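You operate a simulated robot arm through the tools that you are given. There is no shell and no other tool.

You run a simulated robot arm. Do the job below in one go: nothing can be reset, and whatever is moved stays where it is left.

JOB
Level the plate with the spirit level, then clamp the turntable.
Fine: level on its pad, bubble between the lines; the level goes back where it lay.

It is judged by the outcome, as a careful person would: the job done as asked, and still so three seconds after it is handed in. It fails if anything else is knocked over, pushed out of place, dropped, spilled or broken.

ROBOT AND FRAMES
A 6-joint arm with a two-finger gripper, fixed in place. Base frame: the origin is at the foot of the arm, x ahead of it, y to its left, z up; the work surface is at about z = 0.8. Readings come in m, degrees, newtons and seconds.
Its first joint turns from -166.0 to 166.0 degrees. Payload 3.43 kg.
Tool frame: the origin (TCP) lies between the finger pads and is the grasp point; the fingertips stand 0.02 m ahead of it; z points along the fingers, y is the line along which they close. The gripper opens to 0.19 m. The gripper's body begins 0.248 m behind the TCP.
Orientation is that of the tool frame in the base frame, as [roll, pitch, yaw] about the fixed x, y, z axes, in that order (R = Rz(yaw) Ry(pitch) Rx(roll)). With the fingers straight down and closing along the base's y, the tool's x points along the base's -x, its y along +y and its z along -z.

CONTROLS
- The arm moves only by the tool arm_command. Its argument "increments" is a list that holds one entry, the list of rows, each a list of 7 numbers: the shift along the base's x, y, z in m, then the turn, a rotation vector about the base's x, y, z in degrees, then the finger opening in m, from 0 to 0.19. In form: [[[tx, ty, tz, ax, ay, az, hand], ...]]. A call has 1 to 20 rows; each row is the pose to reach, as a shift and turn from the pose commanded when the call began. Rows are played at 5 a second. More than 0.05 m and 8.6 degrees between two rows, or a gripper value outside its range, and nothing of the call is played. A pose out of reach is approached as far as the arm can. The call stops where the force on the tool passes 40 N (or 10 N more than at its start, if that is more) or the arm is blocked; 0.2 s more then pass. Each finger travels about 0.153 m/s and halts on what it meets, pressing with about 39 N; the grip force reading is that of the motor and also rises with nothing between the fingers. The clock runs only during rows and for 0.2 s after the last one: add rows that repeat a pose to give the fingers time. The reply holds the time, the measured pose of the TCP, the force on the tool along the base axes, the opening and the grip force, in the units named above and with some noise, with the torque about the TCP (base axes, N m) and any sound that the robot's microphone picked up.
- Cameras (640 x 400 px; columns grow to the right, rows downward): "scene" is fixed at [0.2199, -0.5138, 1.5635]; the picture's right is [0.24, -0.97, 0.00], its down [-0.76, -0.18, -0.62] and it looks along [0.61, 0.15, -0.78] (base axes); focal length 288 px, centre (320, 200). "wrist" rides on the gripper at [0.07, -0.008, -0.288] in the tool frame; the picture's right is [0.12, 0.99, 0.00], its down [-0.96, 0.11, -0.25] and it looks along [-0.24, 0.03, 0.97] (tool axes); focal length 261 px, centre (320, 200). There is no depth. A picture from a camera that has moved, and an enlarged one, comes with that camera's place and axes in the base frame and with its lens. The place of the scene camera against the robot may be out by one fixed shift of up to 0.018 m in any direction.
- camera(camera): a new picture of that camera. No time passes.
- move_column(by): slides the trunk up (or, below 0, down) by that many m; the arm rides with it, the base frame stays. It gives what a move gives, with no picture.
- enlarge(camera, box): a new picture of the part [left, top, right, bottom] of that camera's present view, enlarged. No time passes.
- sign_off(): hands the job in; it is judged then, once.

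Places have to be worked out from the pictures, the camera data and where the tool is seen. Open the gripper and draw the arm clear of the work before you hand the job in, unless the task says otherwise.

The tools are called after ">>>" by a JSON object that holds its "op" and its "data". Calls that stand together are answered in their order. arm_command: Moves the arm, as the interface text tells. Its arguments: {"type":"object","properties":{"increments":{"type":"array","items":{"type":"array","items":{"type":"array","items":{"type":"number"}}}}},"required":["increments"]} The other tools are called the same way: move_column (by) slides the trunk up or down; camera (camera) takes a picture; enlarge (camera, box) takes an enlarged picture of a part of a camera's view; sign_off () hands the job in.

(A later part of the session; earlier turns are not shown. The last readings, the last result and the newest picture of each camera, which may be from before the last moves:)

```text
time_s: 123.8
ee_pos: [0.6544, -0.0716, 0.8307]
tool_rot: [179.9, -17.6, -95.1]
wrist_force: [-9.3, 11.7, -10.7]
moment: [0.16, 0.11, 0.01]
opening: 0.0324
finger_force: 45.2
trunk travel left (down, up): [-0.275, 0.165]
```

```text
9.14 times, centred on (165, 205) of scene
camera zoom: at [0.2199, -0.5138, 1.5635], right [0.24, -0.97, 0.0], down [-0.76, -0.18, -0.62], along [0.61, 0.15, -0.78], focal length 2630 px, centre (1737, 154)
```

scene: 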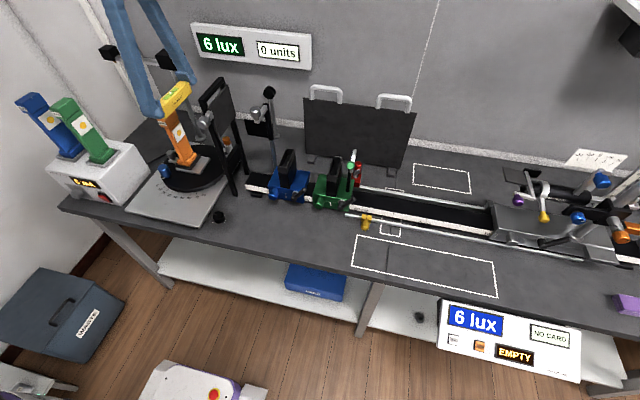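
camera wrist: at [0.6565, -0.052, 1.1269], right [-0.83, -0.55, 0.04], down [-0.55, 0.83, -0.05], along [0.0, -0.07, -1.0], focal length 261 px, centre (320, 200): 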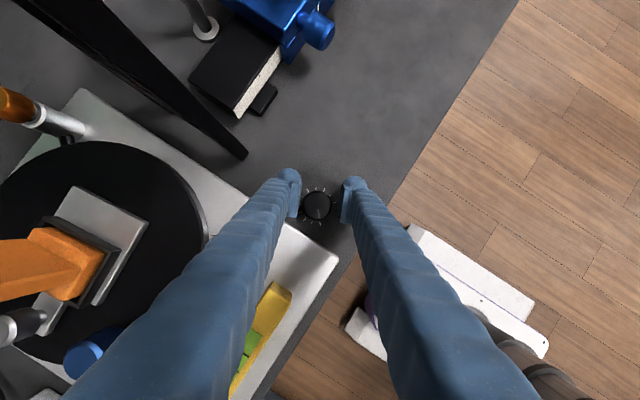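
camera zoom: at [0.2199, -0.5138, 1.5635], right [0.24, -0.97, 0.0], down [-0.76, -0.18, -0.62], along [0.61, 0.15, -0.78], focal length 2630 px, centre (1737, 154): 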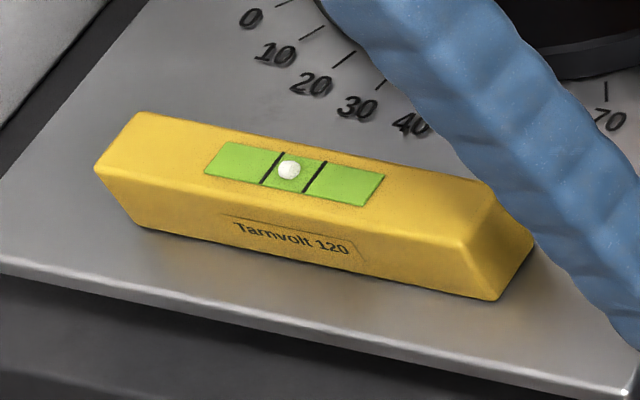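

The bubble looks centred, allowing for its small height above the vial. I release the knob, rise, and check it from above.

>>> {"op": "arm_command", "data": {"increments": [[[0, 0, 0, 0, 0, 0, 0.034], [0, 0, 0, 0, 0, 0, 0.038], [0, 0, 0, 0, 0, 0, 0.044], [0, 0, 0.02, 0, 0, 0, 0.046], [0, 0, 0.05, 0, 0, 0, 0.06], [0, 0, 0.09, 6, 0, 0, 0.08], [0, 0, 0.13, 12, 0, 0, 0.1], [0, 0, 0.17, 17.6, 0, 0, 0.12], [0, 0.03, 0.2, 17.6, 0, 0, 0.15], [-0.005, 0.07, 0.22, 17.6, 0, 0, 0.18], [-0.01, 0.11, 0.24, 17.6, 0, 0, 0.18], [-0.015, 0.14, 0.24, 17.6, 0, 0, 0.18], [-0.015, 0.15, 0.24, 17.6, 0, 0, 0.18]]]}}

>>> {"op": "camera", "data": {"camera": "wrist"}}

>>> {"op": "enlarge", "data": {"camera": "scene", "box": [145, 190, 185, 215]}}

```text
time_s: 125.4
ee_pos: [0.6521, -0.0685, 0.9549]
tool_rot: [178.8, -6.4, -94.5]
wrist_force: [-5.6, 11.1, 0.1]
moment: [-1.9, -0.93, 0.67]
opening: 0.1193
finger_force: 0.0
trunk travel left (down, up): [-0.275, 0.165]
stopped in row 8: the force on the tool passed its limit at 75 N (the readings are from after the stop); the commanded pose is now the measured one
```

```text
taken
camera wrist: at [0.665, -0.1065, 1.2483], right [-1.0, -0.04, 0.04], down [-0.03, 0.99, 0.14], along [-0.04, 0.14, -0.99], focal length 261 px, centre (320, 200)
```

wrist: 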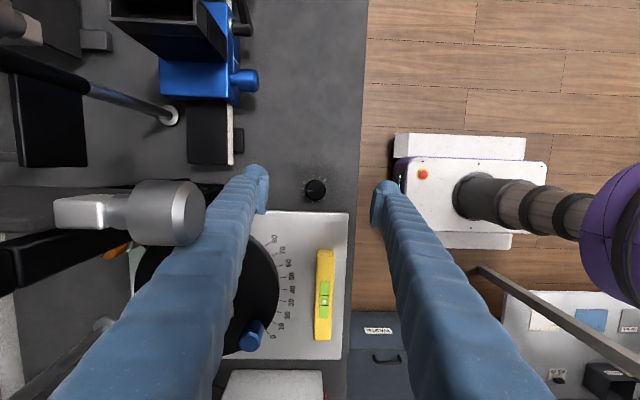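

```text
16.00 times, centred on (165, 202) of scene
camera zoom: at [0.2199, -0.5138, 1.5635], right [0.24, -0.97, 0.0], down [-0.76, -0.18, -0.62], along [0.61, 0.15, -0.78], focal length 4602 px, centre (2800, 160)
```

zoom: 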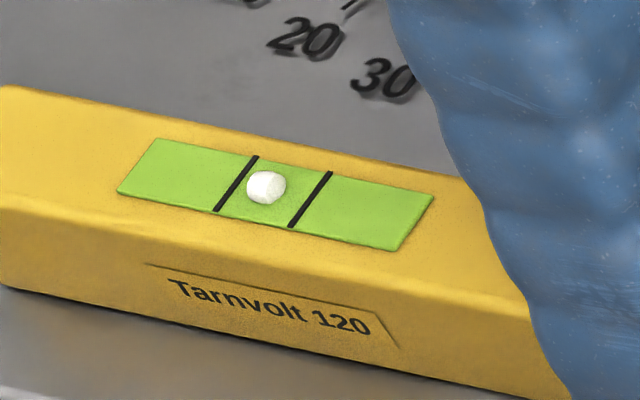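

The rising hand bumped the silver knob on the black frame (75 N). I back away at once, leaning the hand back toward +y and closing the fingers a bit, before anything else.

>>> {"op": "arm_command", "data": {"increments": [[[0, 0.006, 0, -4, 0, 0, 0.118], [0, 0.015, 0, -8, 0, 0, 0.11], [-0.005, 0.025, 0, -11, 0, 0, 0.09], [-0.015, 0.035, 0.01, -11, 0, 0, 0.08]]]}}

>>> {"op": "camera", "data": {"camera": "scene"}}

>>> {"op": "enlarge", "data": {"camera": "scene", "box": [60, 80, 280, 240]}}

```text
time_s: 126.4
ee_pos: [0.6377, -0.0333, 0.9641]
tool_rot: [179.7, -17.5, -94.8]
wrist_force: [-0.5, 0.0, -0.5]
moment: [-0.03, -0.06, 0.02]
opening: 0.0799
finger_force: 0.1
trunk travel left (down, up): [-0.275, 0.165]
```

```text
taken
```

scene: 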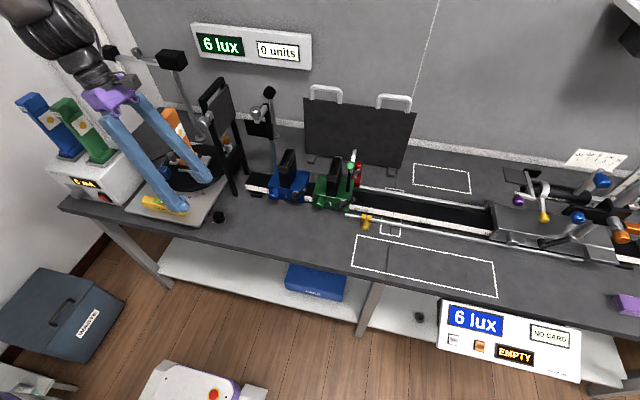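

```text
2.50 times, centred on (170, 160) of scene
camera zoom: at [0.2199, -0.5138, 1.5635], right [0.24, -0.97, 0.0], down [-0.76, -0.18, -0.62], along [0.61, 0.15, -0.78], focal length 719 px, centre (695, 300)
```

zoom: 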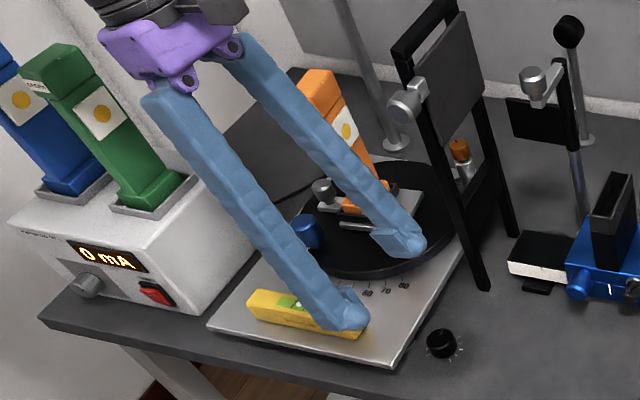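

Free again. I compare the frame with the earlier identical crop to see whether it moved.

>>> {"op": "enlarge", "data": {"camera": "scene", "box": [140, 60, 250, 200]}}

>>> {"op": "enlarge", "data": {"camera": "scene", "box": [150, 140, 250, 200]}}

>>> {"op": "enlarge", "data": {"camera": "scene", "box": [185, 70, 265, 130]}}

```text
2.86 times, centred on (195, 130) of scene
camera zoom: at [0.2199, -0.5138, 1.5635], right [0.24, -0.97, 0.0], down [-0.76, -0.18, -0.62], along [0.61, 0.15, -0.78], focal length 822 px, centre (677, 400)
```

zoom: 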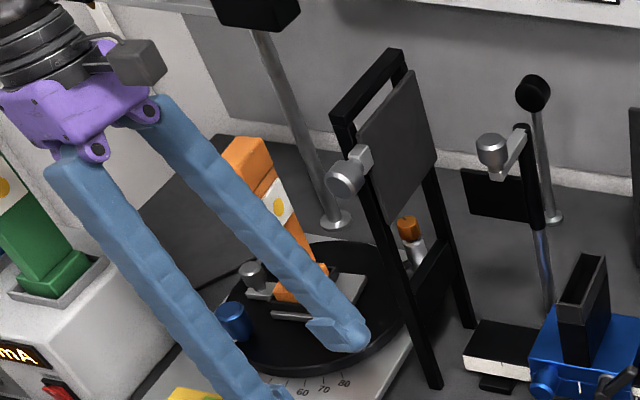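

```text
6.40 times, centred on (200, 170) of scene
camera zoom: at [0.2199, -0.5138, 1.5635], right [0.24, -0.97, 0.0], down [-0.76, -0.18, -0.62], along [0.61, 0.15, -0.78], focal length 1841 px, centre (1088, 392)
```

zoom: 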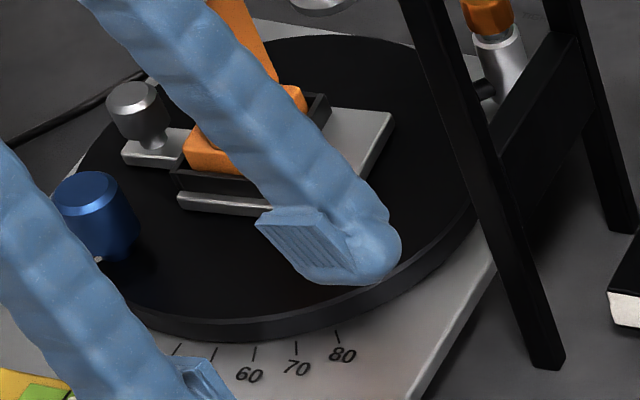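

```text
6.67 times, centred on (225, 100) of scene
camera zoom: at [0.2199, -0.5138, 1.5635], right [0.24, -0.97, 0.0], down [-0.76, -0.18, -0.62], along [0.61, 0.15, -0.78], focal length 1918 px, centre (953, 867)
```

zoom: 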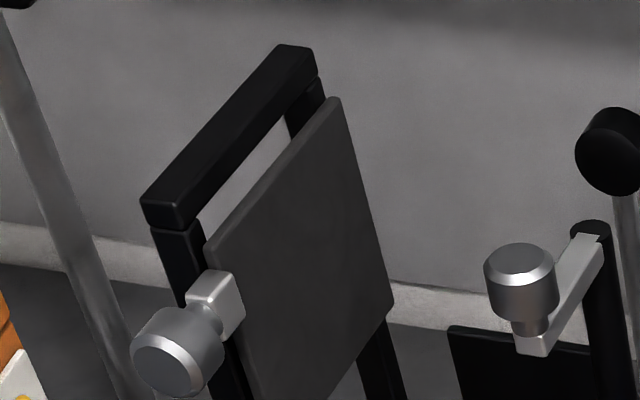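

The frame and its panel have not moved. I now retreat up and toward +y first, then straighten the hand, away from the frame.

>>> {"op": "arm_command", "data": {"increments": [[[-0.01, 0.03, 0.03, 0, 0, 0, 0.08], [-0.02, 0.065, 0.06, 0, 0, 0, 0.08], [-0.02, 0.1, 0.09, 0, 0, 0, 0.09], [-0.02, 0.13, 0.12, 0, 0, 0, 0.1], [-0.02, 0.135, 0.14, 5.8, -0.6, 0, 0.12], [-0.02, 0.135, 0.15, 11.6, -1.2, 0, 0.15], [-0.02, 0.135, 0.16, 17.4, -1.8, 0, 0.18]]]}}

>>> {"op": "arm_command", "data": {"increments": [[[0, 0, 0, 0, 0, -8, 0.18], [0, 0, 0, 0, 0, -16, 0.18], [0, 0, 0, 0, 0, -24, 0.18], [0, 0, 0, 0, 0, -32, 0.18], [0, 0, 0, 0, 0, -40, 0.18], [0, 0, 0, 0, 0, -48, 0.18], [0, 0, 0, 0, 0, -56, 0.18], [0, 0, 0, 0, 0, -64, 0.18], [0, 0, 0, 0, 0, -72, 0.18], [0, 0, 0, 0, 0, -80, 0.18], [0, 0, 0, 0, 0, -85.2, 0.18]]]}}

>>> {"op": "camera", "data": {"camera": "wrist"}}

>>> {"op": "enlarge", "data": {"camera": "wrist", "box": [270, 150, 370, 220]}}

>>> {"op": "enlarge", "data": {"camera": "scene", "box": [145, 190, 185, 215]}}

```text
time_s: 128.0
ee_pos: [0.6173, 0.1018, 1.1254]
tool_rot: [-179.9, 0.1, -94.7]
wrist_force: [-1.4, -0.1, 0.5]
moment: [-0.06, -0.02, -0.02]
opening: 0.18
finger_force: 0.1
trunk travel left (down, up): [-0.275, 0.165]
```

```text
time_s: 130.4
ee_pos: [0.6181, 0.1002, 1.1237]
tool_rot: [-180.0, 0.1, -180.0]
wrist_force: [0.0, 1.5, 0.5]
moment: [-0.01, -0.04, 0.02]
opening: 0.1798
finger_force: 0.0
trunk travel left (down, up): [-0.275, 0.165]
```

```text
taken
camera wrist: at [0.5491, 0.0937, 1.4124], right [-0.12, 0.99, 0.0], down [0.96, 0.11, 0.25], along [0.25, 0.03, -0.97], focal length 261 px, centre (320, 200)
```

wrist: 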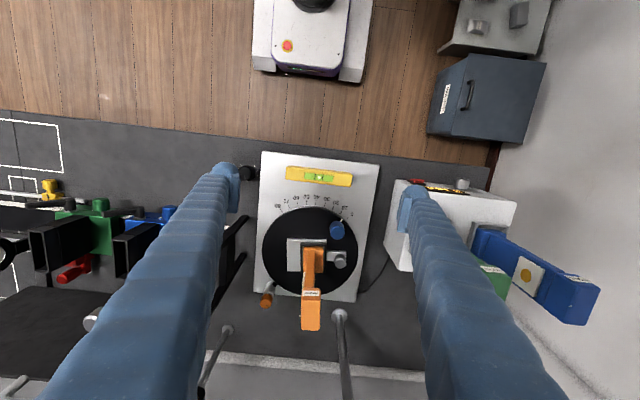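

```text
5.71 times, centred on (320, 185) of wrist
camera zoom: at [0.5491, 0.0937, 1.4124], right [-0.12, 0.99, 0.0], down [0.96, 0.11, 0.25], along [0.25, 0.03, -0.97], focal length 1489 px, centre (320, 286)
```

zoom: 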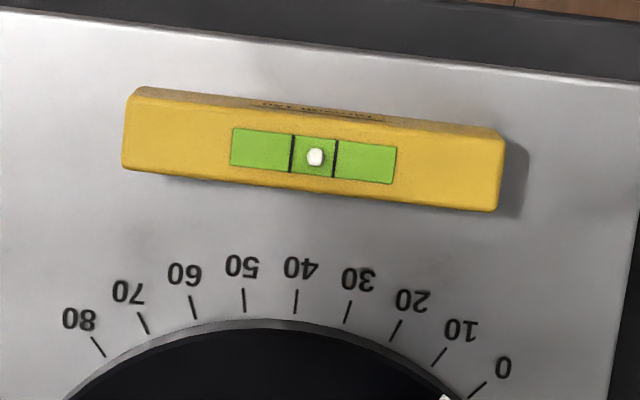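

```text
16.00 times, centred on (165, 202) of scene
camera zoom: at [0.2199, -0.5138, 1.5635], right [0.24, -0.97, 0.0], down [-0.76, -0.18, -0.62], along [0.61, 0.15, -0.78], focal length 4602 px, centre (2800, 160)
```

zoom: 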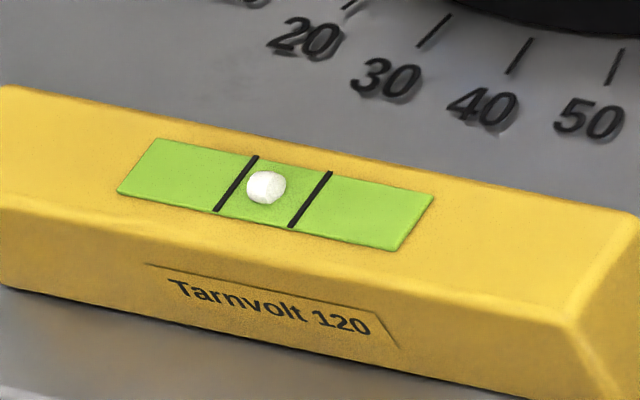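

The bubble sits in the middle between the lines. I confirm with the strongest zoom and check the turntable pointer.

>>> {"op": "enlarge", "data": {"camera": "wrist", "box": [303, 167, 337, 187]}}

>>> {"op": "enlarge", "data": {"camera": "wrist", "box": [255, 190, 375, 310]}}

>>> {"op": "enlarge", "data": {"camera": "wrist", "box": [315, 200, 365, 235]}}

```text
16.00 times, centred on (320, 177) of wrist
camera zoom: at [0.5491, 0.0937, 1.4124], right [-0.12, 0.99, 0.0], down [0.96, 0.11, 0.25], along [0.25, 0.03, -0.97], focal length 4170 px, centre (320, 568)
```

zoom: 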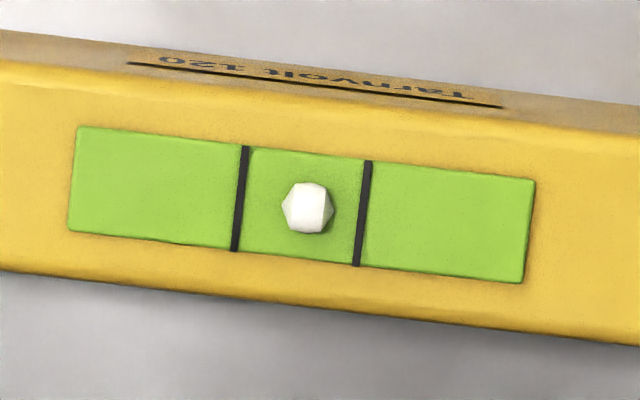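

```text
3.33 times, centred on (315, 250) of wrist
camera zoom: at [0.5491, 0.0937, 1.4124], right [-0.12, 0.99, 0.0], down [0.96, 0.11, 0.25], along [0.25, 0.03, -0.97], focal length 869 px, centre (337, 33)
```

zoom: 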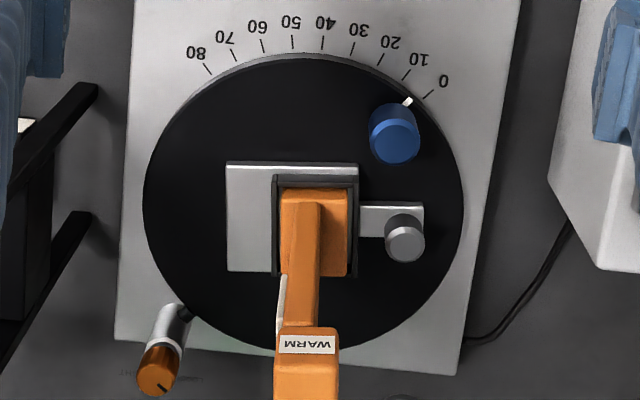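

```text
11.43 times, centred on (340, 218) of wrist
camera zoom: at [0.5491, 0.0937, 1.4124], right [-0.12, 0.99, 0.0], down [0.96, 0.11, 0.25], along [0.25, 0.03, -0.97], focal length 2979 px, centre (91, 0)
```

zoom: 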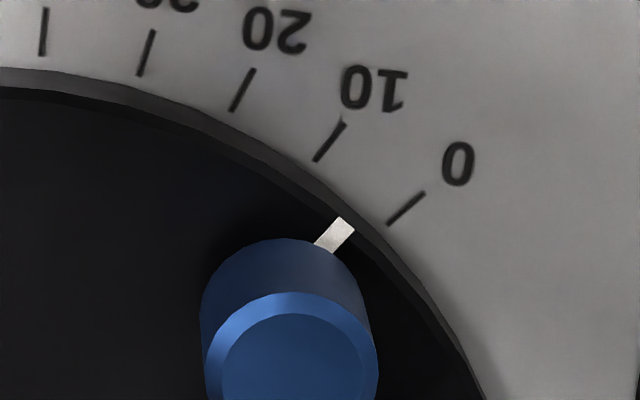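

The plate is level: bubble centred within 5% of the spacing. My earlier handling turned the turntable to about 7° and pulled the lamp slide's handle from (0.8204, 0.1732) to about (0.810, 0.168), so before clamping I'll gently bring that handle back to its original spot. I go above it.

>>> {"op": "arm_command", "data": {"increments": [[[0.01, 0.003, 0.04, 0, 0, 7, 0.17], [0.02, 0.006, 0.08, 0, 0, 14, 0.16], [0.035, 0.01, 0.09, 0, 0, 21, 0.15], [0.05, 0.015, 0.09, 0, 0, 28, 0.14], [0.065, 0.02, 0.09, 0, 0, 35, 0.13], [0.08, 0.025, 0.09, 0, 0, 42, 0.12], [0.095, 0.03, 0.09, 0, 0, 49, 0.11], [0.11, 0.036, 0.09, 0, 0, 56, 0.1], [0.125, 0.042, 0.09, 0, 0, 63, 0.09], [0.14, 0.048, 0.09, 0, 0, 70, 0.08], [0.155, 0.054, 0.09, 0, 0, 77, 0.07], [0.17, 0.06, 0.09, 0, 0, 84, 0.06], [0.1815, 0.065, 0.09, 0, 0, 91, 0.05], [0.1915, 0.0688, 0.08, 0, 0, 98, 0.05], [0.1915, 0.0688, 0.04, 0, 0, 98, 0.05], [0.1915, 0.0688, 0.0, 0, 0, 98, 0.05], [0.1915, 0.0688, -0.04, 0, 0, 98, 0.05], [0.1915, 0.0688, -0.08, 0, 0, 98, 0.05], [0.1915, 0.0688, -0.12, 0, 0, 98, 0.05], [0.1915, 0.0688, -0.155, 0, 0, 98, 0.05]]]}}

>>> {"op": "enlarge", "data": {"camera": "wrist", "box": [260, 120, 380, 220]}}

>>> {"op": "enlarge", "data": {"camera": "wrist", "box": [230, 40, 430, 220]}}

```text
time_s: 134.6
ee_pos: [0.8093, 0.1697, 0.971]
tool_rot: [-179.9, 0.1, -82.0]
wrist_force: [1.1, 0.1, 0.1]
moment: [-0.02, 0.05, 0.0]
opening: 0.05
finger_force: 0.0
trunk travel left (down, up): [-0.275, 0.165]
```

```text
4.00 times, centred on (320, 170) of wrist
camera zoom: at [0.8287, 0.1009, 1.2587], right [-0.97, -0.26, 0.0], down [-0.25, 0.94, 0.25], along [-0.06, 0.24, -0.97], focal length 1043 px, centre (320, 320)
```

zoom: 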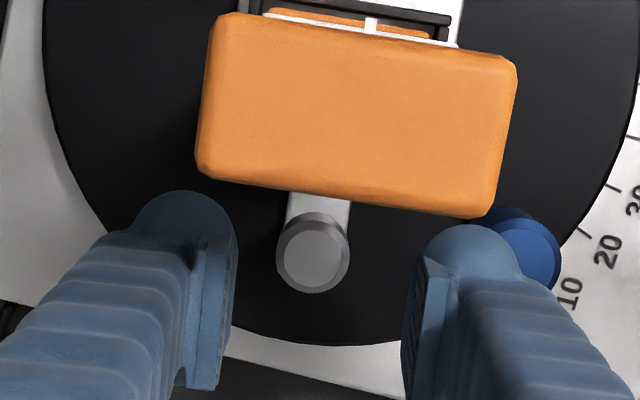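

```text
2.22 times, centred on (330, 130) of wrist
camera zoom: at [0.8287, 0.1009, 1.2587], right [-0.97, -0.26, 0.0], down [-0.25, 0.94, 0.25], along [-0.06, 0.24, -0.97], focal length 579 px, centre (298, 356)
```

zoom: 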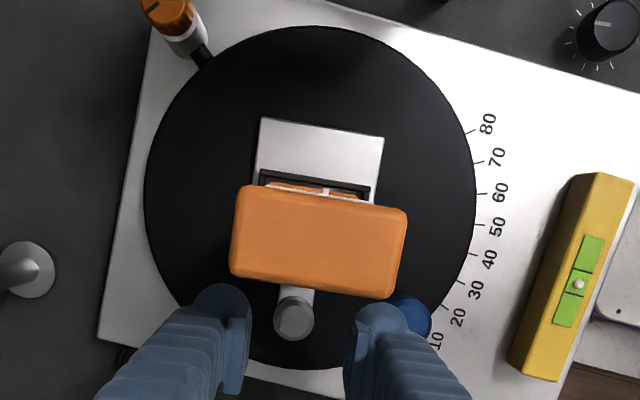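

The handle is at (0.8142, 0.1672) now; its original place was about (0.8204, 0.1732). I centre on it, descend and grip it.

>>> {"op": "arm_command", "data": {"increments": [[[0.0028, 0.0004, -0.02, 0, 0, 0, 0.046], [0.0028, 0.0004, -0.045, 0, 0, 0, 0.046], [0.0028, 0.0004, -0.065, 0, 0, 0, 0.046], [0.0028, 0.0004, -0.0687, 0, 0, 0, 0.046], [0.0028, 0.0004, -0.0687, 0, 0, 0, 0.036], [0.0028, 0.0004, -0.0687, 0, 0, 0, 0.031], [0.0028, 0.0004, -0.0687, 0, 0, 0, 0.028], [0.0028, 0.0004, -0.0687, 0, 0, 0, 0.025], [0.0028, 0.0004, -0.0687, 0, 0, 0, 0.02], [0.0028, 0.0004, -0.0687, 0, 0, 0, 0.02]]]}}

>>> {"op": "enlarge", "data": {"camera": "wrist", "box": [260, 140, 380, 240]}}

>>> {"op": "enlarge", "data": {"camera": "scene", "box": [110, 140, 230, 230]}}

```text
time_s: 136.8
ee_pos: [0.8121, 0.1695, 0.9009]
tool_rot: [-179.9, 0.1, -82.0]
wrist_force: [1.1, 0.3, -1.4]
moment: [-0.08, 0.01, 0.06]
opening: 0.0245
finger_force: 44.1
trunk travel left (down, up): [-0.275, 0.165]
```

```text
4.00 times, centred on (320, 190) of wrist
camera zoom: at [0.8314, 0.1011, 1.1888], right [-0.97, -0.26, 0.0], down [-0.25, 0.94, 0.25], along [-0.06, 0.24, -0.97], focal length 1043 px, centre (320, 240)
```

zoom: 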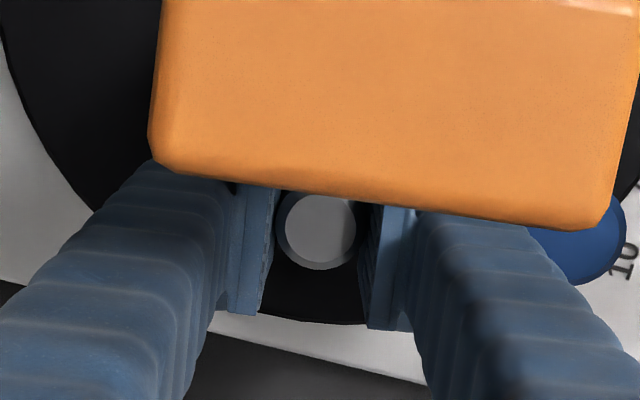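

```text
4.44 times, centred on (170, 185) of scene
camera zoom: at [0.2199, -0.5138, 1.5635], right [0.24, -0.97, 0.0], down [-0.76, -0.18, -0.62], along [0.61, 0.15, -0.78], focal length 1278 px, centre (987, 267)
```

zoom: 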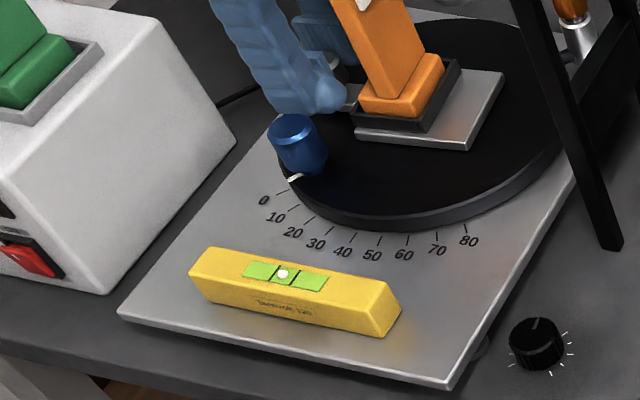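

Gripped with no side load. I now ease the handle back by (+6.6, +4.7) mm while turning the hand −5°, slowly.

>>> {"op": "arm_command", "data": {"increments": [[[0.0011, 0.0008, 0, 0, 0, -0.8, 0.02], [0.0022, 0.0016, 0, 0, 0, -1.7, 0.02], [0.0033, 0.0024, 0, 0, 0, -2.5, 0.02], [0.0044, 0.0032, 0, 0, 0, -3.3, 0.02], [0.0055, 0.004, 0, 0, 0, -4.2, 0.02], [0.0066, 0.0047, 0, 0, 0, -5, 0.02], [0.0066, 0.0047, 0, 0, 0, -5, 0.02]]]}}

>>> {"op": "enlarge", "data": {"camera": "wrist", "box": [260, 140, 380, 240]}}

>>> {"op": "enlarge", "data": {"camera": "scene", "box": [150, 140, 250, 200]}}

```text
time_s: 138.4
ee_pos: [0.8195, 0.1737, 0.9004]
tool_rot: [-179.8, 0.1, -87.1]
wrist_force: [-3.3, -4.4, 3.1]
moment: [-0.07, 0.08, -0.1]
opening: 0.0246
finger_force: 44.8
trunk travel left (down, up): [-0.275, 0.165]
```

```text
4.00 times, centred on (320, 190) of wrist
camera zoom: at [0.8319, 0.1041, 1.1889], right [-0.99, -0.17, 0.0], down [-0.17, 0.95, 0.25], along [-0.04, 0.25, -0.97], focal length 1043 px, centre (320, 240)
```

zoom: 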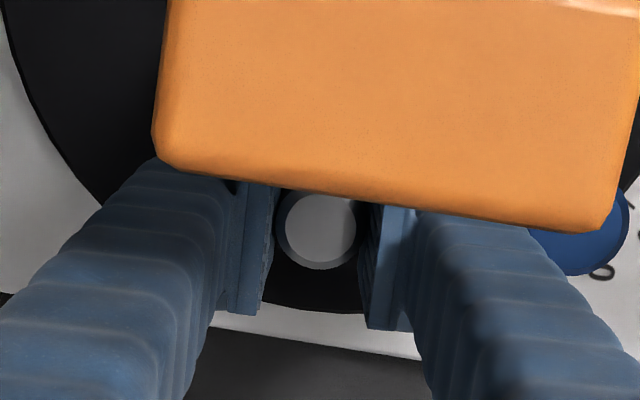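

```text
6.40 times, centred on (200, 170) of scene
camera zoom: at [0.2199, -0.5138, 1.5635], right [0.24, -0.97, 0.0], down [-0.76, -0.18, -0.62], along [0.61, 0.15, -0.78], focal length 1841 px, centre (1088, 392)
```

zoom: 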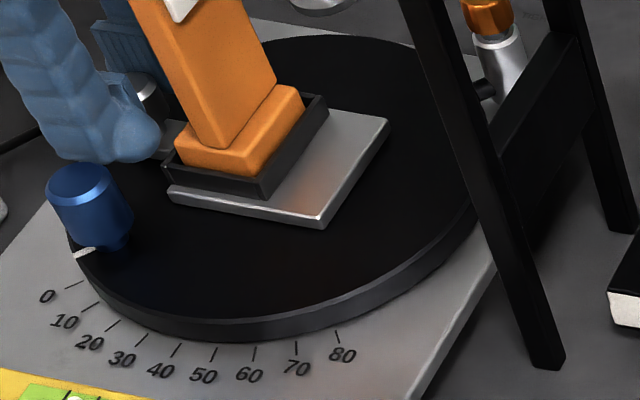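

The turntable pointer and plate are back close to their first-picture positions. I unload the small residual force and open the fingers, then rise and compare from above.

>>> {"op": "arm_command", "data": {"increments": [[[-0.0006, -0.0006, 0, 0, 0, 0, 0.02], [-0.0006, -0.0006, 0, 0, 0, 0, 0.027], [-0.0006, -0.0006, 0, 0, 0, 0, 0.034], [-0.0006, -0.0006, 0, 0, 0, 0, 0.04], [-0.0006, -0.0006, 0.03, 0, 0, 0, 0.05], [-0.0006, -0.0006, 0.07, 0, 0, 0, 0.06], [0, 0, 0.11, 0, 0, 0, 0.08], [0, 0, 0.15, 0, 0, -1, 0.11], [0, 0, 0.19, 0, 0, -2, 0.14], [0, 0, 0.23, 0, 0, -3, 0.17], [0, -0.005, 0.27, 0, 0, -3, 0.19], [0, -0.005, 0.3, 0, 0, -3, 0.19]]]}}

>>> {"op": "enlarge", "data": {"camera": "wrist", "box": [250, 90, 410, 210]}}

>>> {"op": "enlarge", "data": {"camera": "wrist", "box": [295, 130, 355, 180]}}

>>> {"op": "enlarge", "data": {"camera": "scene", "box": [150, 140, 250, 200]}}

```text
time_s: 141.0
ee_pos: [0.8191, 0.1699, 1.1987]
tool_rot: [-180.0, 0.1, -90.0]
wrist_force: [0.4, -0.9, -0.1]
moment: [0.0, 0.0, 0.03]
opening: 0.1902
finger_force: 0.1
trunk travel left (down, up): [-0.275, 0.165]
```

```text
3.33 times, centred on (330, 150) of wrist
camera zoom: at [0.8292, 0.1001, 1.4869], right [-0.99, -0.12, 0.0], down [-0.12, 0.96, 0.25], along [-0.03, 0.25, -0.97], focal length 869 px, centre (287, 367)
```

zoom: 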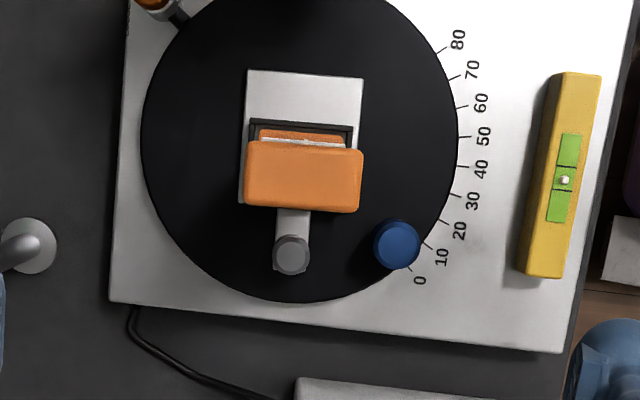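

```text
8.00 times, centred on (325, 155) of wrist
camera zoom: at [0.8292, 0.1001, 1.4869], right [-0.99, -0.12, 0.0], down [-0.12, 0.96, 0.25], along [-0.03, 0.25, -0.97], focal length 2085 px, centre (280, 560)
```

zoom: 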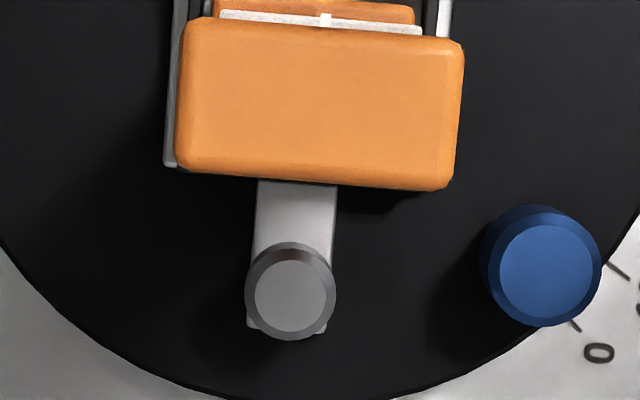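

```text
6.40 times, centred on (200, 170) of scene
camera zoom: at [0.2199, -0.5138, 1.5635], right [0.24, -0.97, 0.0], down [-0.76, -0.18, -0.62], along [0.61, 0.15, -0.78], focal length 1841 px, centre (1088, 392)
```

zoom: 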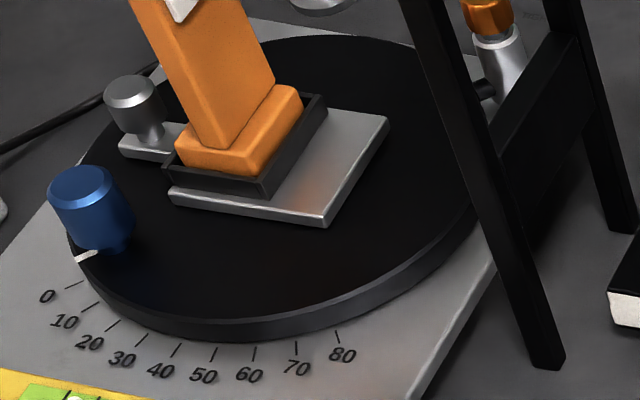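

From above everything is nearly as at the start, but accounting for the plate's removed lean the slide is still ~4 mm short (toward −y) and the turntable ~1.5° over. I go down to the handle again for a small final correction.

>>> {"op": "arm_command", "data": {"increments": [[[-0.0015, 0.001, -0.04, 0, 0, 0.5, 0.14], [-0.003, 0.003, -0.08, 0, 0, 1, 0.09], [-0.003, 0.003, -0.12, 0, 0, 1, 0.06], [-0.003, 0.003, -0.16, 0, 0, 1, 0.05], [-0.003, 0.003, -0.2, 0, 0, 1, 0.05], [-0.003, 0.003, -0.23, 0, 0, 1, 0.05], [-0.003, 0.003, -0.23, 0, 0, 1, 0.05]]]}}

>>> {"op": "enlarge", "data": {"camera": "wrist", "box": [260, 120, 380, 220]}}

```text
time_s: 142.6
ee_pos: [0.8176, 0.1724, 0.9706]
tool_rot: [-179.9, 0.1, -89.0]
wrist_force: [-0.3, -0.7, 0.1]
moment: [-0.01, -0.01, -0.03]
opening: 0.05
finger_force: 0.0
trunk travel left (down, up): [-0.275, 0.165]
```

```text
4.00 times, centred on (320, 170) of wrist
camera zoom: at [0.8269, 0.1024, 1.2594], right [-0.99, -0.14, 0.0], down [-0.13, 0.96, 0.25], along [-0.03, 0.25, -0.97], focal length 1043 px, centre (320, 320)
```

zoom: 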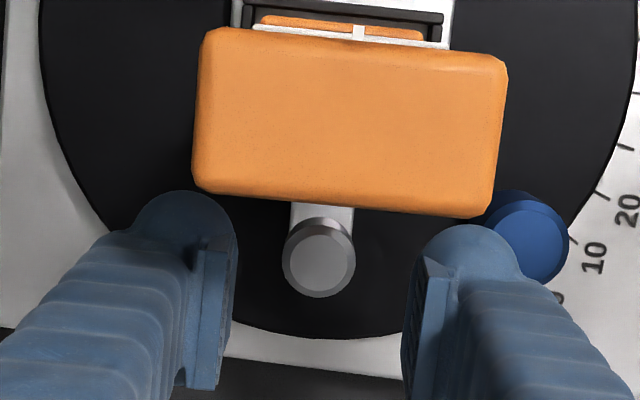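

The handle is at (0.8184, 0.1698). I descend, grip it again and ease it a little further (+4, +6.5 mm), allowing for the spring-back seen before.

>>> {"op": "arm_command", "data": {"increments": [[[0.0008, 0, -0.03, 0, 0, 0, 0.046], [0.0008, 0, -0.055, 0, 0, 0, 0.046], [0.0008, 0, -0.0695, 0, 0, 0, 0.046], [0.0008, 0, -0.0695, 0, 0, 0, 0.036], [0.0008, 0, -0.0695, 0, 0, 0, 0.03], [0.0008, 0, -0.0695, 0, 0, 0, 0.026], [0.0008, 0, -0.0695, 0, 0, 0, 0.02], [0.0008, 0, -0.0695, 0, 0, 0, 0.02], [0.0018, 0.0016, -0.0695, 0, 0, -0.4, 0.02], [0.0028, 0.0032, -0.0695, 0, 0, -0.8, 0.02], [0.0038, 0.0048, -0.0695, 0, 0, -1.2, 0.02], [0.0048, 0.0065, -0.0695, 0, 0, -1.5, 0.02], [0.0048, 0.0065, -0.0695, 0, 0, -1.5, 0.02]]]}}

>>> {"op": "enlarge", "data": {"camera": "scene", "box": [150, 140, 250, 200]}}

>>> {"op": "enlarge", "data": {"camera": "wrist", "box": [260, 140, 380, 240]}}

```text
time_s: 143.4
ee_pos: [0.8206, 0.1723, 0.9074]
tool_rot: [-179.7, 0.1, -89.0]
wrist_force: [1.1, -0.4, -0.3]
moment: [-0.04, 0.11, -0.02]
opening: 0.0358
finger_force: 0.2
trunk travel left (down, up): [-0.275, 0.165]
stopped in row 4: the force on the tool passed its limit at 50 N (the readings are from after the stop); the commanded pose is now the measured one
```

```text
6.40 times, centred on (200, 170) of scene
camera zoom: at [0.2199, -0.5138, 1.5635], right [0.24, -0.97, 0.0], down [-0.76, -0.18, -0.62], along [0.61, 0.15, -0.78], focal length 1841 px, centre (1088, 392)
```

zoom: 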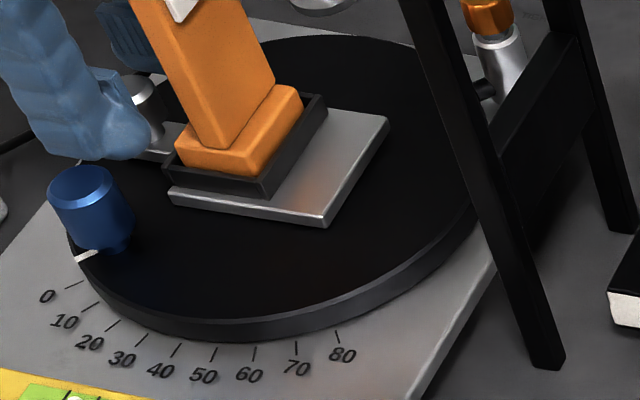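

```text
4.00 times, centred on (320, 190) of wrist
camera zoom: at [0.8292, 0.102, 1.196], right [-0.99, -0.14, -0.01], down [-0.13, 0.96, 0.25], along [-0.03, 0.25, -0.97], focal length 1043 px, centre (320, 240)
```

zoom: 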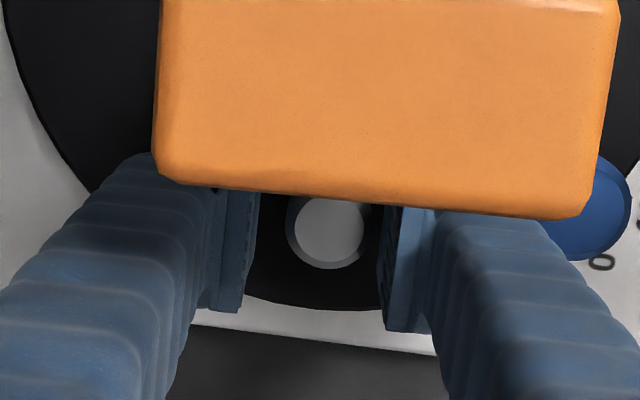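

The fingertips touched the tab (it sits a few mm higher now that the plate is level). I open, rise slightly, and look again before gripping higher.

>>> {"op": "arm_command", "data": {"increments": [[[0, 0, 0.002, 0, 0, 0, 0.044], [0, 0, 0.02, 0, 0.2, 0, 0.05], [0, 0, 0.03, 0, 0.2, 0, 0.05]]]}}

>>> {"op": "enlarge", "data": {"camera": "wrist", "box": [260, 130, 380, 230]}}

>>> {"op": "enlarge", "data": {"camera": "scene", "box": [150, 140, 250, 200]}}

```text
time_s: 144.2
ee_pos: [0.8191, 0.1728, 0.9383]
tool_rot: [-179.7, 0.2, -89.1]
wrist_force: [0.2, 0.3, -0.6]
moment: [0.03, 0.04, -0.03]
opening: 0.0501
finger_force: 0.1
trunk travel left (down, up): [-0.275, 0.165]
```

```text
4.00 times, centred on (320, 180) of wrist
camera zoom: at [0.8289, 0.1024, 1.2271], right [-0.99, -0.14, 0.0], down [-0.13, 0.96, 0.25], along [-0.03, 0.25, -0.97], focal length 1043 px, centre (320, 280)
```

zoom: 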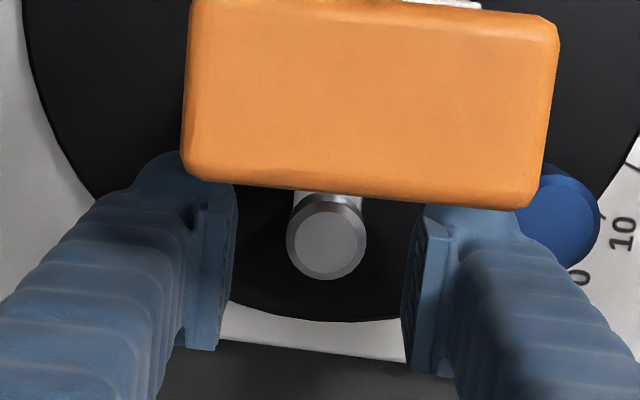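

```text
6.40 times, centred on (200, 170) of scene
camera zoom: at [0.2199, -0.5138, 1.5635], right [0.24, -0.97, 0.0], down [-0.76, -0.18, -0.62], along [0.61, 0.15, -0.78], focal length 1841 px, centre (1088, 392)
```

zoom: 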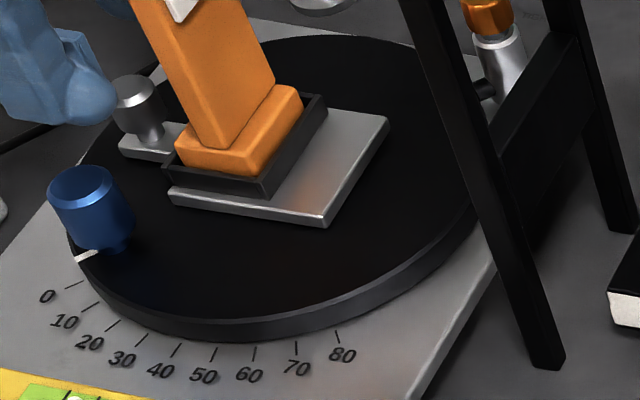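

The handle is centred under the hand. I descend only to z ≈ 0.910 this time, close on it, and then ease it by (+3, +6) mm.

>>> {"op": "arm_command", "data": {"increments": [[[0, 0, -0.01, 0, 0.1, 0, 0.046], [0, 0, -0.02, 0, 0.1, 0, 0.046], [0, 0, -0.029, 0, 0.1, 0, 0.046], [0, 0, -0.029, 0, 0.1, 0, 0.046], [0, 0, -0.029, 0, 0.1, 0, 0.036], [0, 0, -0.029, 0, 0.1, 0, 0.03], [0, 0, -0.029, 0, 0.1, 0, 0.027], [0, 0, -0.029, 0, 0.1, 0, 0.024], [0, 0, -0.029, 0, 0.1, 0, 0.02], [0, 0, -0.029, 0, 0.1, 0, 0.02]]]}}

>>> {"op": "enlarge", "data": {"camera": "wrist", "box": [260, 140, 380, 240]}}

```text
time_s: 146.4
ee_pos: [0.819, 0.1716, 0.9087]
tool_rot: [-179.9, 0.2, -89.0]
wrist_force: [-1.6, 0.1, -1.1]
moment: [-0.02, 0.07, -0.03]
opening: 0.0249
finger_force: 45.0
trunk travel left (down, up): [-0.275, 0.165]
```

```text
4.00 times, centred on (320, 190) of wrist
camera zoom: at [0.8279, 0.1014, 1.1977], right [-0.99, -0.14, 0.0], down [-0.13, 0.96, 0.25], along [-0.03, 0.25, -0.97], focal length 1043 px, centre (320, 240)
```

zoom: 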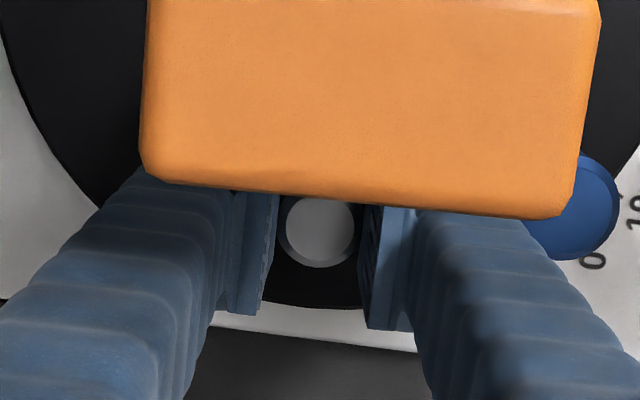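

Gripped cleanly. Now the small correction of the slide and turntable.

>>> {"op": "arm_command", "data": {"increments": [[[0.0008, 0.0012, 0, 0, 0, -0.3, 0.02], [0.0016, 0.0024, 0, 0, 0, -0.6, 0.02], [0.0023, 0.0036, 0, 0, 0, -0.9, 0.02], [0.003, 0.0048, 0, 0, 0, -1.2, 0.02], [0.003, 0.006, 0, 0, 0, -1.5, 0.02], [0.003, 0.006, 0, 0, 0, -1.5, 0.02]]]}}

>>> {"op": "enlarge", "data": {"camera": "scene", "box": [150, 140, 250, 200]}}

```text
time_s: 147.8
ee_pos: [0.82, 0.1779, 0.9105]
tool_rot: [-180.0, 0.1, -90.5]
wrist_force: [-21.3, -3.9, -8.6]
moment: [-0.14, 0.19, -0.04]
opening: 0.0247
finger_force: 45.0
trunk travel left (down, up): [-0.275, 0.165]
```

```text
6.40 times, centred on (200, 170) of scene
camera zoom: at [0.2199, -0.5138, 1.5635], right [0.24, -0.97, 0.0], down [-0.76, -0.18, -0.62], along [0.61, 0.15, -0.78], focal length 1841 px, centre (1088, 392)
```

zoom: 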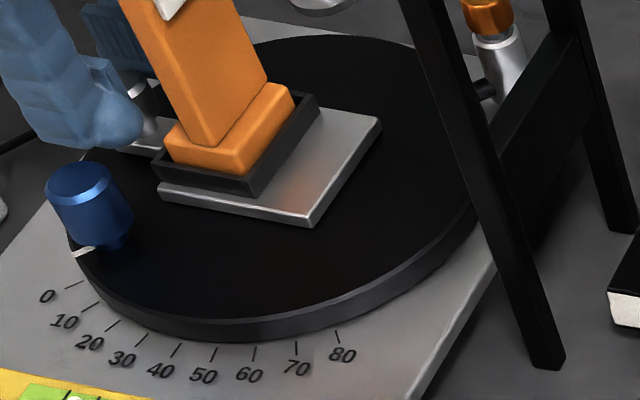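

The slide is now where I want it, and the turntable feels its stop near 0° (−21 N). I relax that force, then open and rise.

>>> {"op": "arm_command", "data": {"increments": [[[-0.0012, -0.0003, 0, 0, 0, 0, 0.02], [-0.0022, -0.0006, 0, 0, 0, 0, 0.02], [-0.0022, -0.0006, 0, 0, 0, 0, 0.02]]]}}

```text
time_s: 148.6
ee_pos: [0.8195, 0.1782, 0.9093]
tool_rot: [-180.0, 0.1, -90.6]
wrist_force: [-19.4, -2.7, -12.6]
moment: [0.0, 0.09, 0.04]
opening: 0.0245
finger_force: 45.1
trunk travel left (down, up): [-0.275, 0.165]
```

>>> {"op": "arm_command", "data": {"increments": [[[-0.001, 0, 0, 0, 0, 0, 0.02], [-0.002, 0, 0.0005, 0, 0, 0, 0.02], [-0.002, 0, 0.001, 0, 0, 0, 0.02]]]}}

>>> {"op": "enlarge", "data": {"camera": "scene", "box": [150, 140, 250, 200]}}

```text
time_s: 149.4
ee_pos: [0.8197, 0.1787, 0.9105]
tool_rot: [-179.8, 0.1, -90.5]
wrist_force: [0.5, 0.3, -26.7]
moment: [0.11, -0.03, 0.02]
opening: 0.0244
finger_force: 44.5
trunk travel left (down, up): [-0.275, 0.165]
```

```text
6.40 times, centred on (200, 170) of scene
camera zoom: at [0.2199, -0.5138, 1.5635], right [0.24, -0.97, 0.0], down [-0.76, -0.18, -0.62], along [0.61, 0.15, -0.78], focal length 1841 px, centre (1088, 392)
```

zoom: 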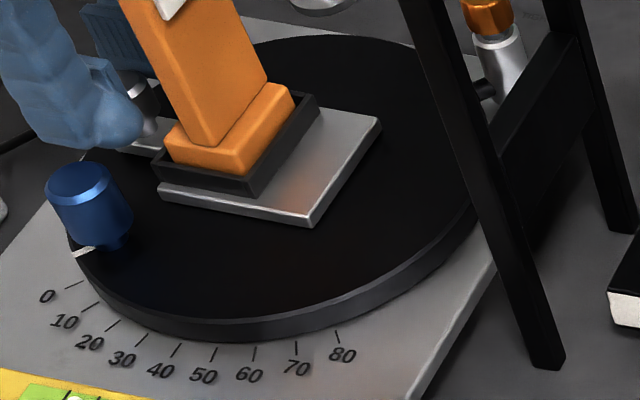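

Side force is gone; a small upward pull remains. I cancel it and open the fingers, then rise.

>>> {"op": "arm_command", "data": {"increments": [[[0, 0, -0.0015, 0, 0, 0, 0.02], [0, 0, -0.0015, 0, 0, 0, 0.027], [0, 0, -0.0015, 0, 0, 0, 0.034], [0, 0, -0.0015, 0, 0, 0, 0.042], [0, 0, 0.02, 0, 0, 0, 0.05], [0, 0, 0.06, 0, 0, 0, 0.06], [0, 0, 0.1, 0, 0, 0, 0.08], [0, 0, 0.14, 0, 0, 0, 0.1], [0, 0, 0.18, 0, 0, 0, 0.12], [0, -0.003, 0.22, 0, 0, 0, 0.14], [0, -0.005, 0.26, 0, 0, 0, 0.16], [0, -0.007, 0.29, 0, 0, 0, 0.18]]]}}

>>> {"op": "enlarge", "data": {"camera": "wrist", "box": [250, 90, 410, 210]}}

>>> {"op": "enlarge", "data": {"camera": "scene", "box": [150, 140, 250, 200]}}

>>> {"op": "enlarge", "data": {"camera": "scene", "box": [140, 185, 190, 220]}}

```text
time_s: 152.0
ee_pos: [0.8177, 0.1703, 1.2016]
tool_rot: [-179.9, 0.1, -90.4]
wrist_force: [0.0, 0.7, 0.5]
moment: [0.02, -0.03, 0.0]
opening: 0.1799
finger_force: 0.0
trunk travel left (down, up): [-0.275, 0.165]
```

```text
3.33 times, centred on (330, 150) of wrist
camera zoom: at [0.8267, 0.1006, 1.4894], right [-0.99, -0.11, 0.0], down [-0.11, 0.96, 0.25], along [-0.03, 0.25, -0.97], focal length 869 px, centre (287, 367)
```

zoom: 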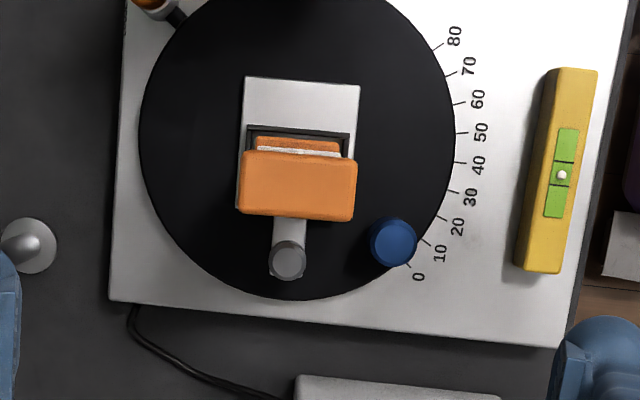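

```text
6.40 times, centred on (200, 170) of scene
camera zoom: at [0.2199, -0.5138, 1.5635], right [0.24, -0.97, 0.0], down [-0.76, -0.18, -0.62], along [0.61, 0.15, -0.78], focal length 1841 px, centre (1088, 392)
```

zoom: 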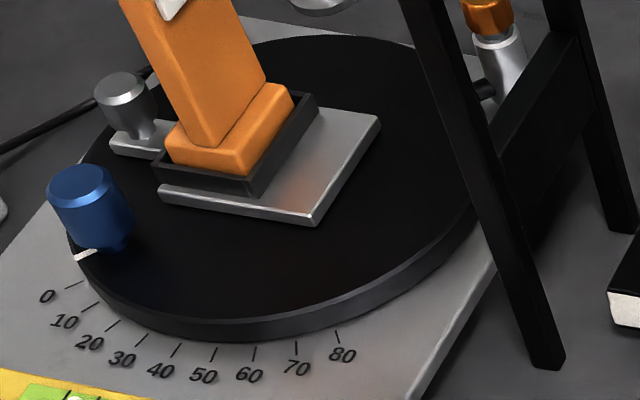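

```text
11.43 times, centred on (165, 202) of scene
camera zoom: at [0.2199, -0.5138, 1.5635], right [0.24, -0.97, 0.0], down [-0.76, -0.18, -0.62], along [0.61, 0.15, -0.78], focal length 3287 px, centre (2091, 171)
```

zoom: 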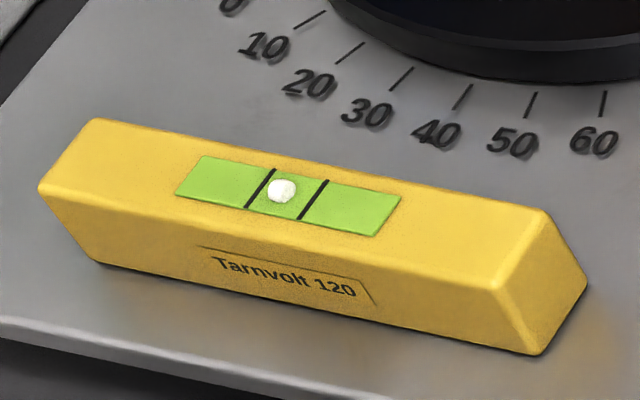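

The slide and turntable are restored to within about 2 mm and 1°, and the bubble is still centred. Next the clamp: I move above the orange knob near (0.92, 0.0135), turning the hand to yaw −45° so it can turn clockwise.

>>> {"op": "arm_command", "data": {"increments": [[[0.015, -0.025, 0.02, 0, 0, 7, 0.17], [0.032, -0.052, 0.02, 0, 0, 14, 0.15], [0.049, -0.078, 0.02, 0, 0, 21, 0.13], [0.066, -0.104, 0.02, 0, 0, 28, 0.11], [0.083, -0.13, 0.02, 0, 0, 35, 0.09], [0.1, -0.155, 0.02, 0, 0, 42, 0.07], [0.1015, -0.157, 0.0, 0, 0, 45, 0.06], [0.1015, -0.157, -0.04, 0, 0, 45, 0.06], [0.1015, -0.157, -0.08, 0, 0, 45, 0.06], [0.1015, -0.157, -0.12, 0, 0, 45, 0.06], [0.1015, -0.157, -0.16, 0, 0, 45, 0.06], [0.1015, -0.157, -0.19, 0, 0, 45, 0.06], [0.1015, -0.157, -0.19, 0, 0, 45, 0.06]]]}}

>>> {"op": "camera", "data": {"camera": "wrist"}}

>>> {"op": "enlarge", "data": {"camera": "wrist", "box": [260, 120, 380, 220]}}

>>> {"op": "enlarge", "data": {"camera": "scene", "box": [140, 60, 280, 200]}}

```text
time_s: 154.8
ee_pos: [0.9191, 0.0146, 1.0114]
tool_rot: [-179.9, 0.1, -45.5]
wrist_force: [-0.1, 0.4, 0.4]
moment: [-0.03, -0.03, 0.0]
opening: 0.0599
finger_force: 0.1
trunk travel left (down, up): [-0.275, 0.165]
```

```text
taken
camera wrist: at [0.9766, -0.031, 1.2989], right [-0.62, -0.78, 0.0], down [-0.76, 0.6, 0.25], along [-0.19, 0.16, -0.97], focal length 261 px, centre (320, 200)
```

wrist: 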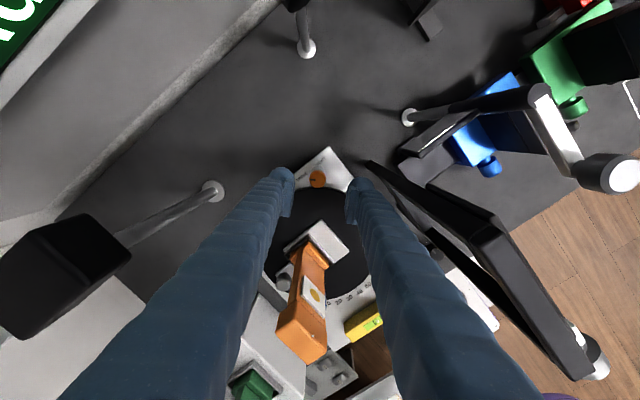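

```text
4.00 times, centred on (320, 170) of wrist
camera zoom: at [0.9766, -0.031, 1.2989], right [-0.62, -0.78, 0.0], down [-0.76, 0.6, 0.25], along [-0.19, 0.16, -0.97], focal length 1043 px, centre (320, 320)
```

zoom: 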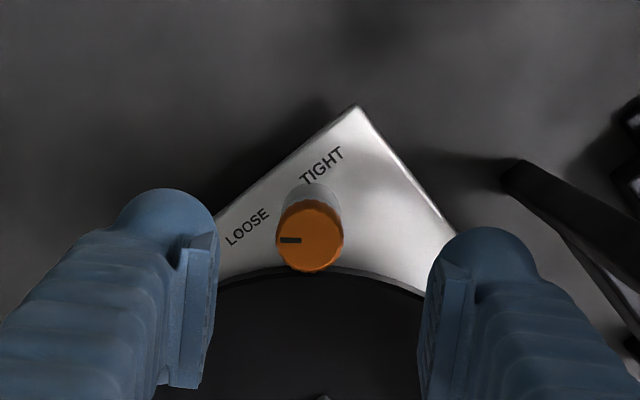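

```text
2.86 times, centred on (210, 130) of scene
camera zoom: at [0.2199, -0.5138, 1.5635], right [0.24, -0.97, 0.0], down [-0.76, -0.18, -0.62], along [0.61, 0.15, -0.78], focal length 822 px, centre (634, 400)
```

zoom: 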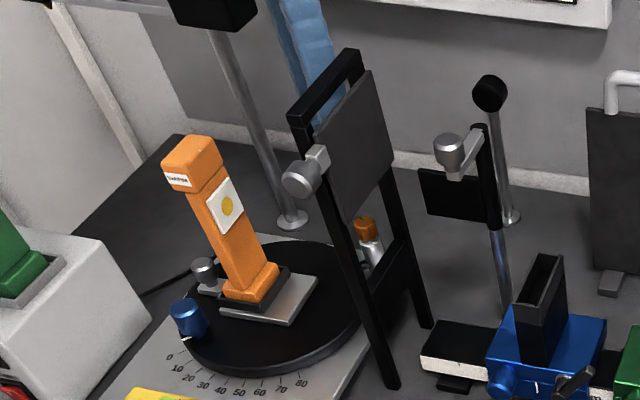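

The dial's pointer is at LOOSE and TIGHT lies ~95° clockwise. The knob is about 7 mm toward +x of the tool axis; I correct, turn the hand 10°, and lower to z ≈ 0.975 to measure again.

>>> {"op": "arm_command", "data": {"increments": [[[0.0035, -0.001, 0, 0, 0, -5, 0.06], [0.007, -0.002, 0, 0, 0, -10, 0.056], [0.007, -0.002, -0.02, 0, 0, -10, 0.05], [0.007, -0.002, -0.036, 0, 0, -10, 0.05], [0.007, -0.002, -0.036, 0, 0, -10, 0.05]]]}}

>>> {"op": "enlarge", "data": {"camera": "wrist", "box": [260, 130, 380, 230]}}

>>> {"op": "enlarge", "data": {"camera": "scene", "box": [200, 110, 260, 160]}}

```text
time_s: 156.0
ee_pos: [0.9259, 0.0111, 0.976]
tool_rot: [-179.9, 0.3, -55.5]
wrist_force: [-0.1, -0.2, 0.5]
moment: [0.02, 0.0, -0.01]
opening: 0.0502
finger_force: 0.0
trunk travel left (down, up): [-0.275, 0.165]
```

```text
4.00 times, centred on (320, 180) of wrist
camera zoom: at [0.974, -0.0423, 1.2636], right [-0.75, -0.66, 0.0], down [-0.64, 0.73, 0.25], along [-0.16, 0.19, -0.97], focal length 1043 px, centre (320, 280)
```

zoom: 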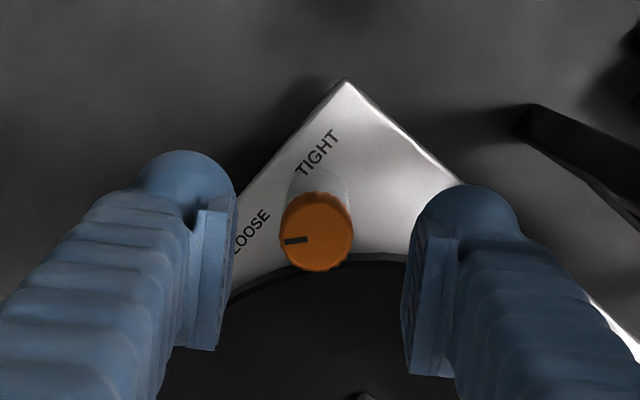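

```text
8.00 times, centred on (230, 135) of scene
camera zoom: at [0.2199, -0.5138, 1.5635], right [0.24, -0.97, 0.0], down [-0.76, -0.18, -0.62], along [0.61, 0.15, -0.78], focal length 2301 px, centre (1040, 720)
```

zoom: 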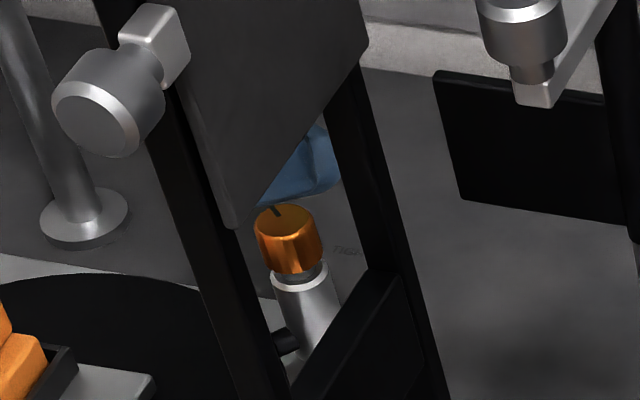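

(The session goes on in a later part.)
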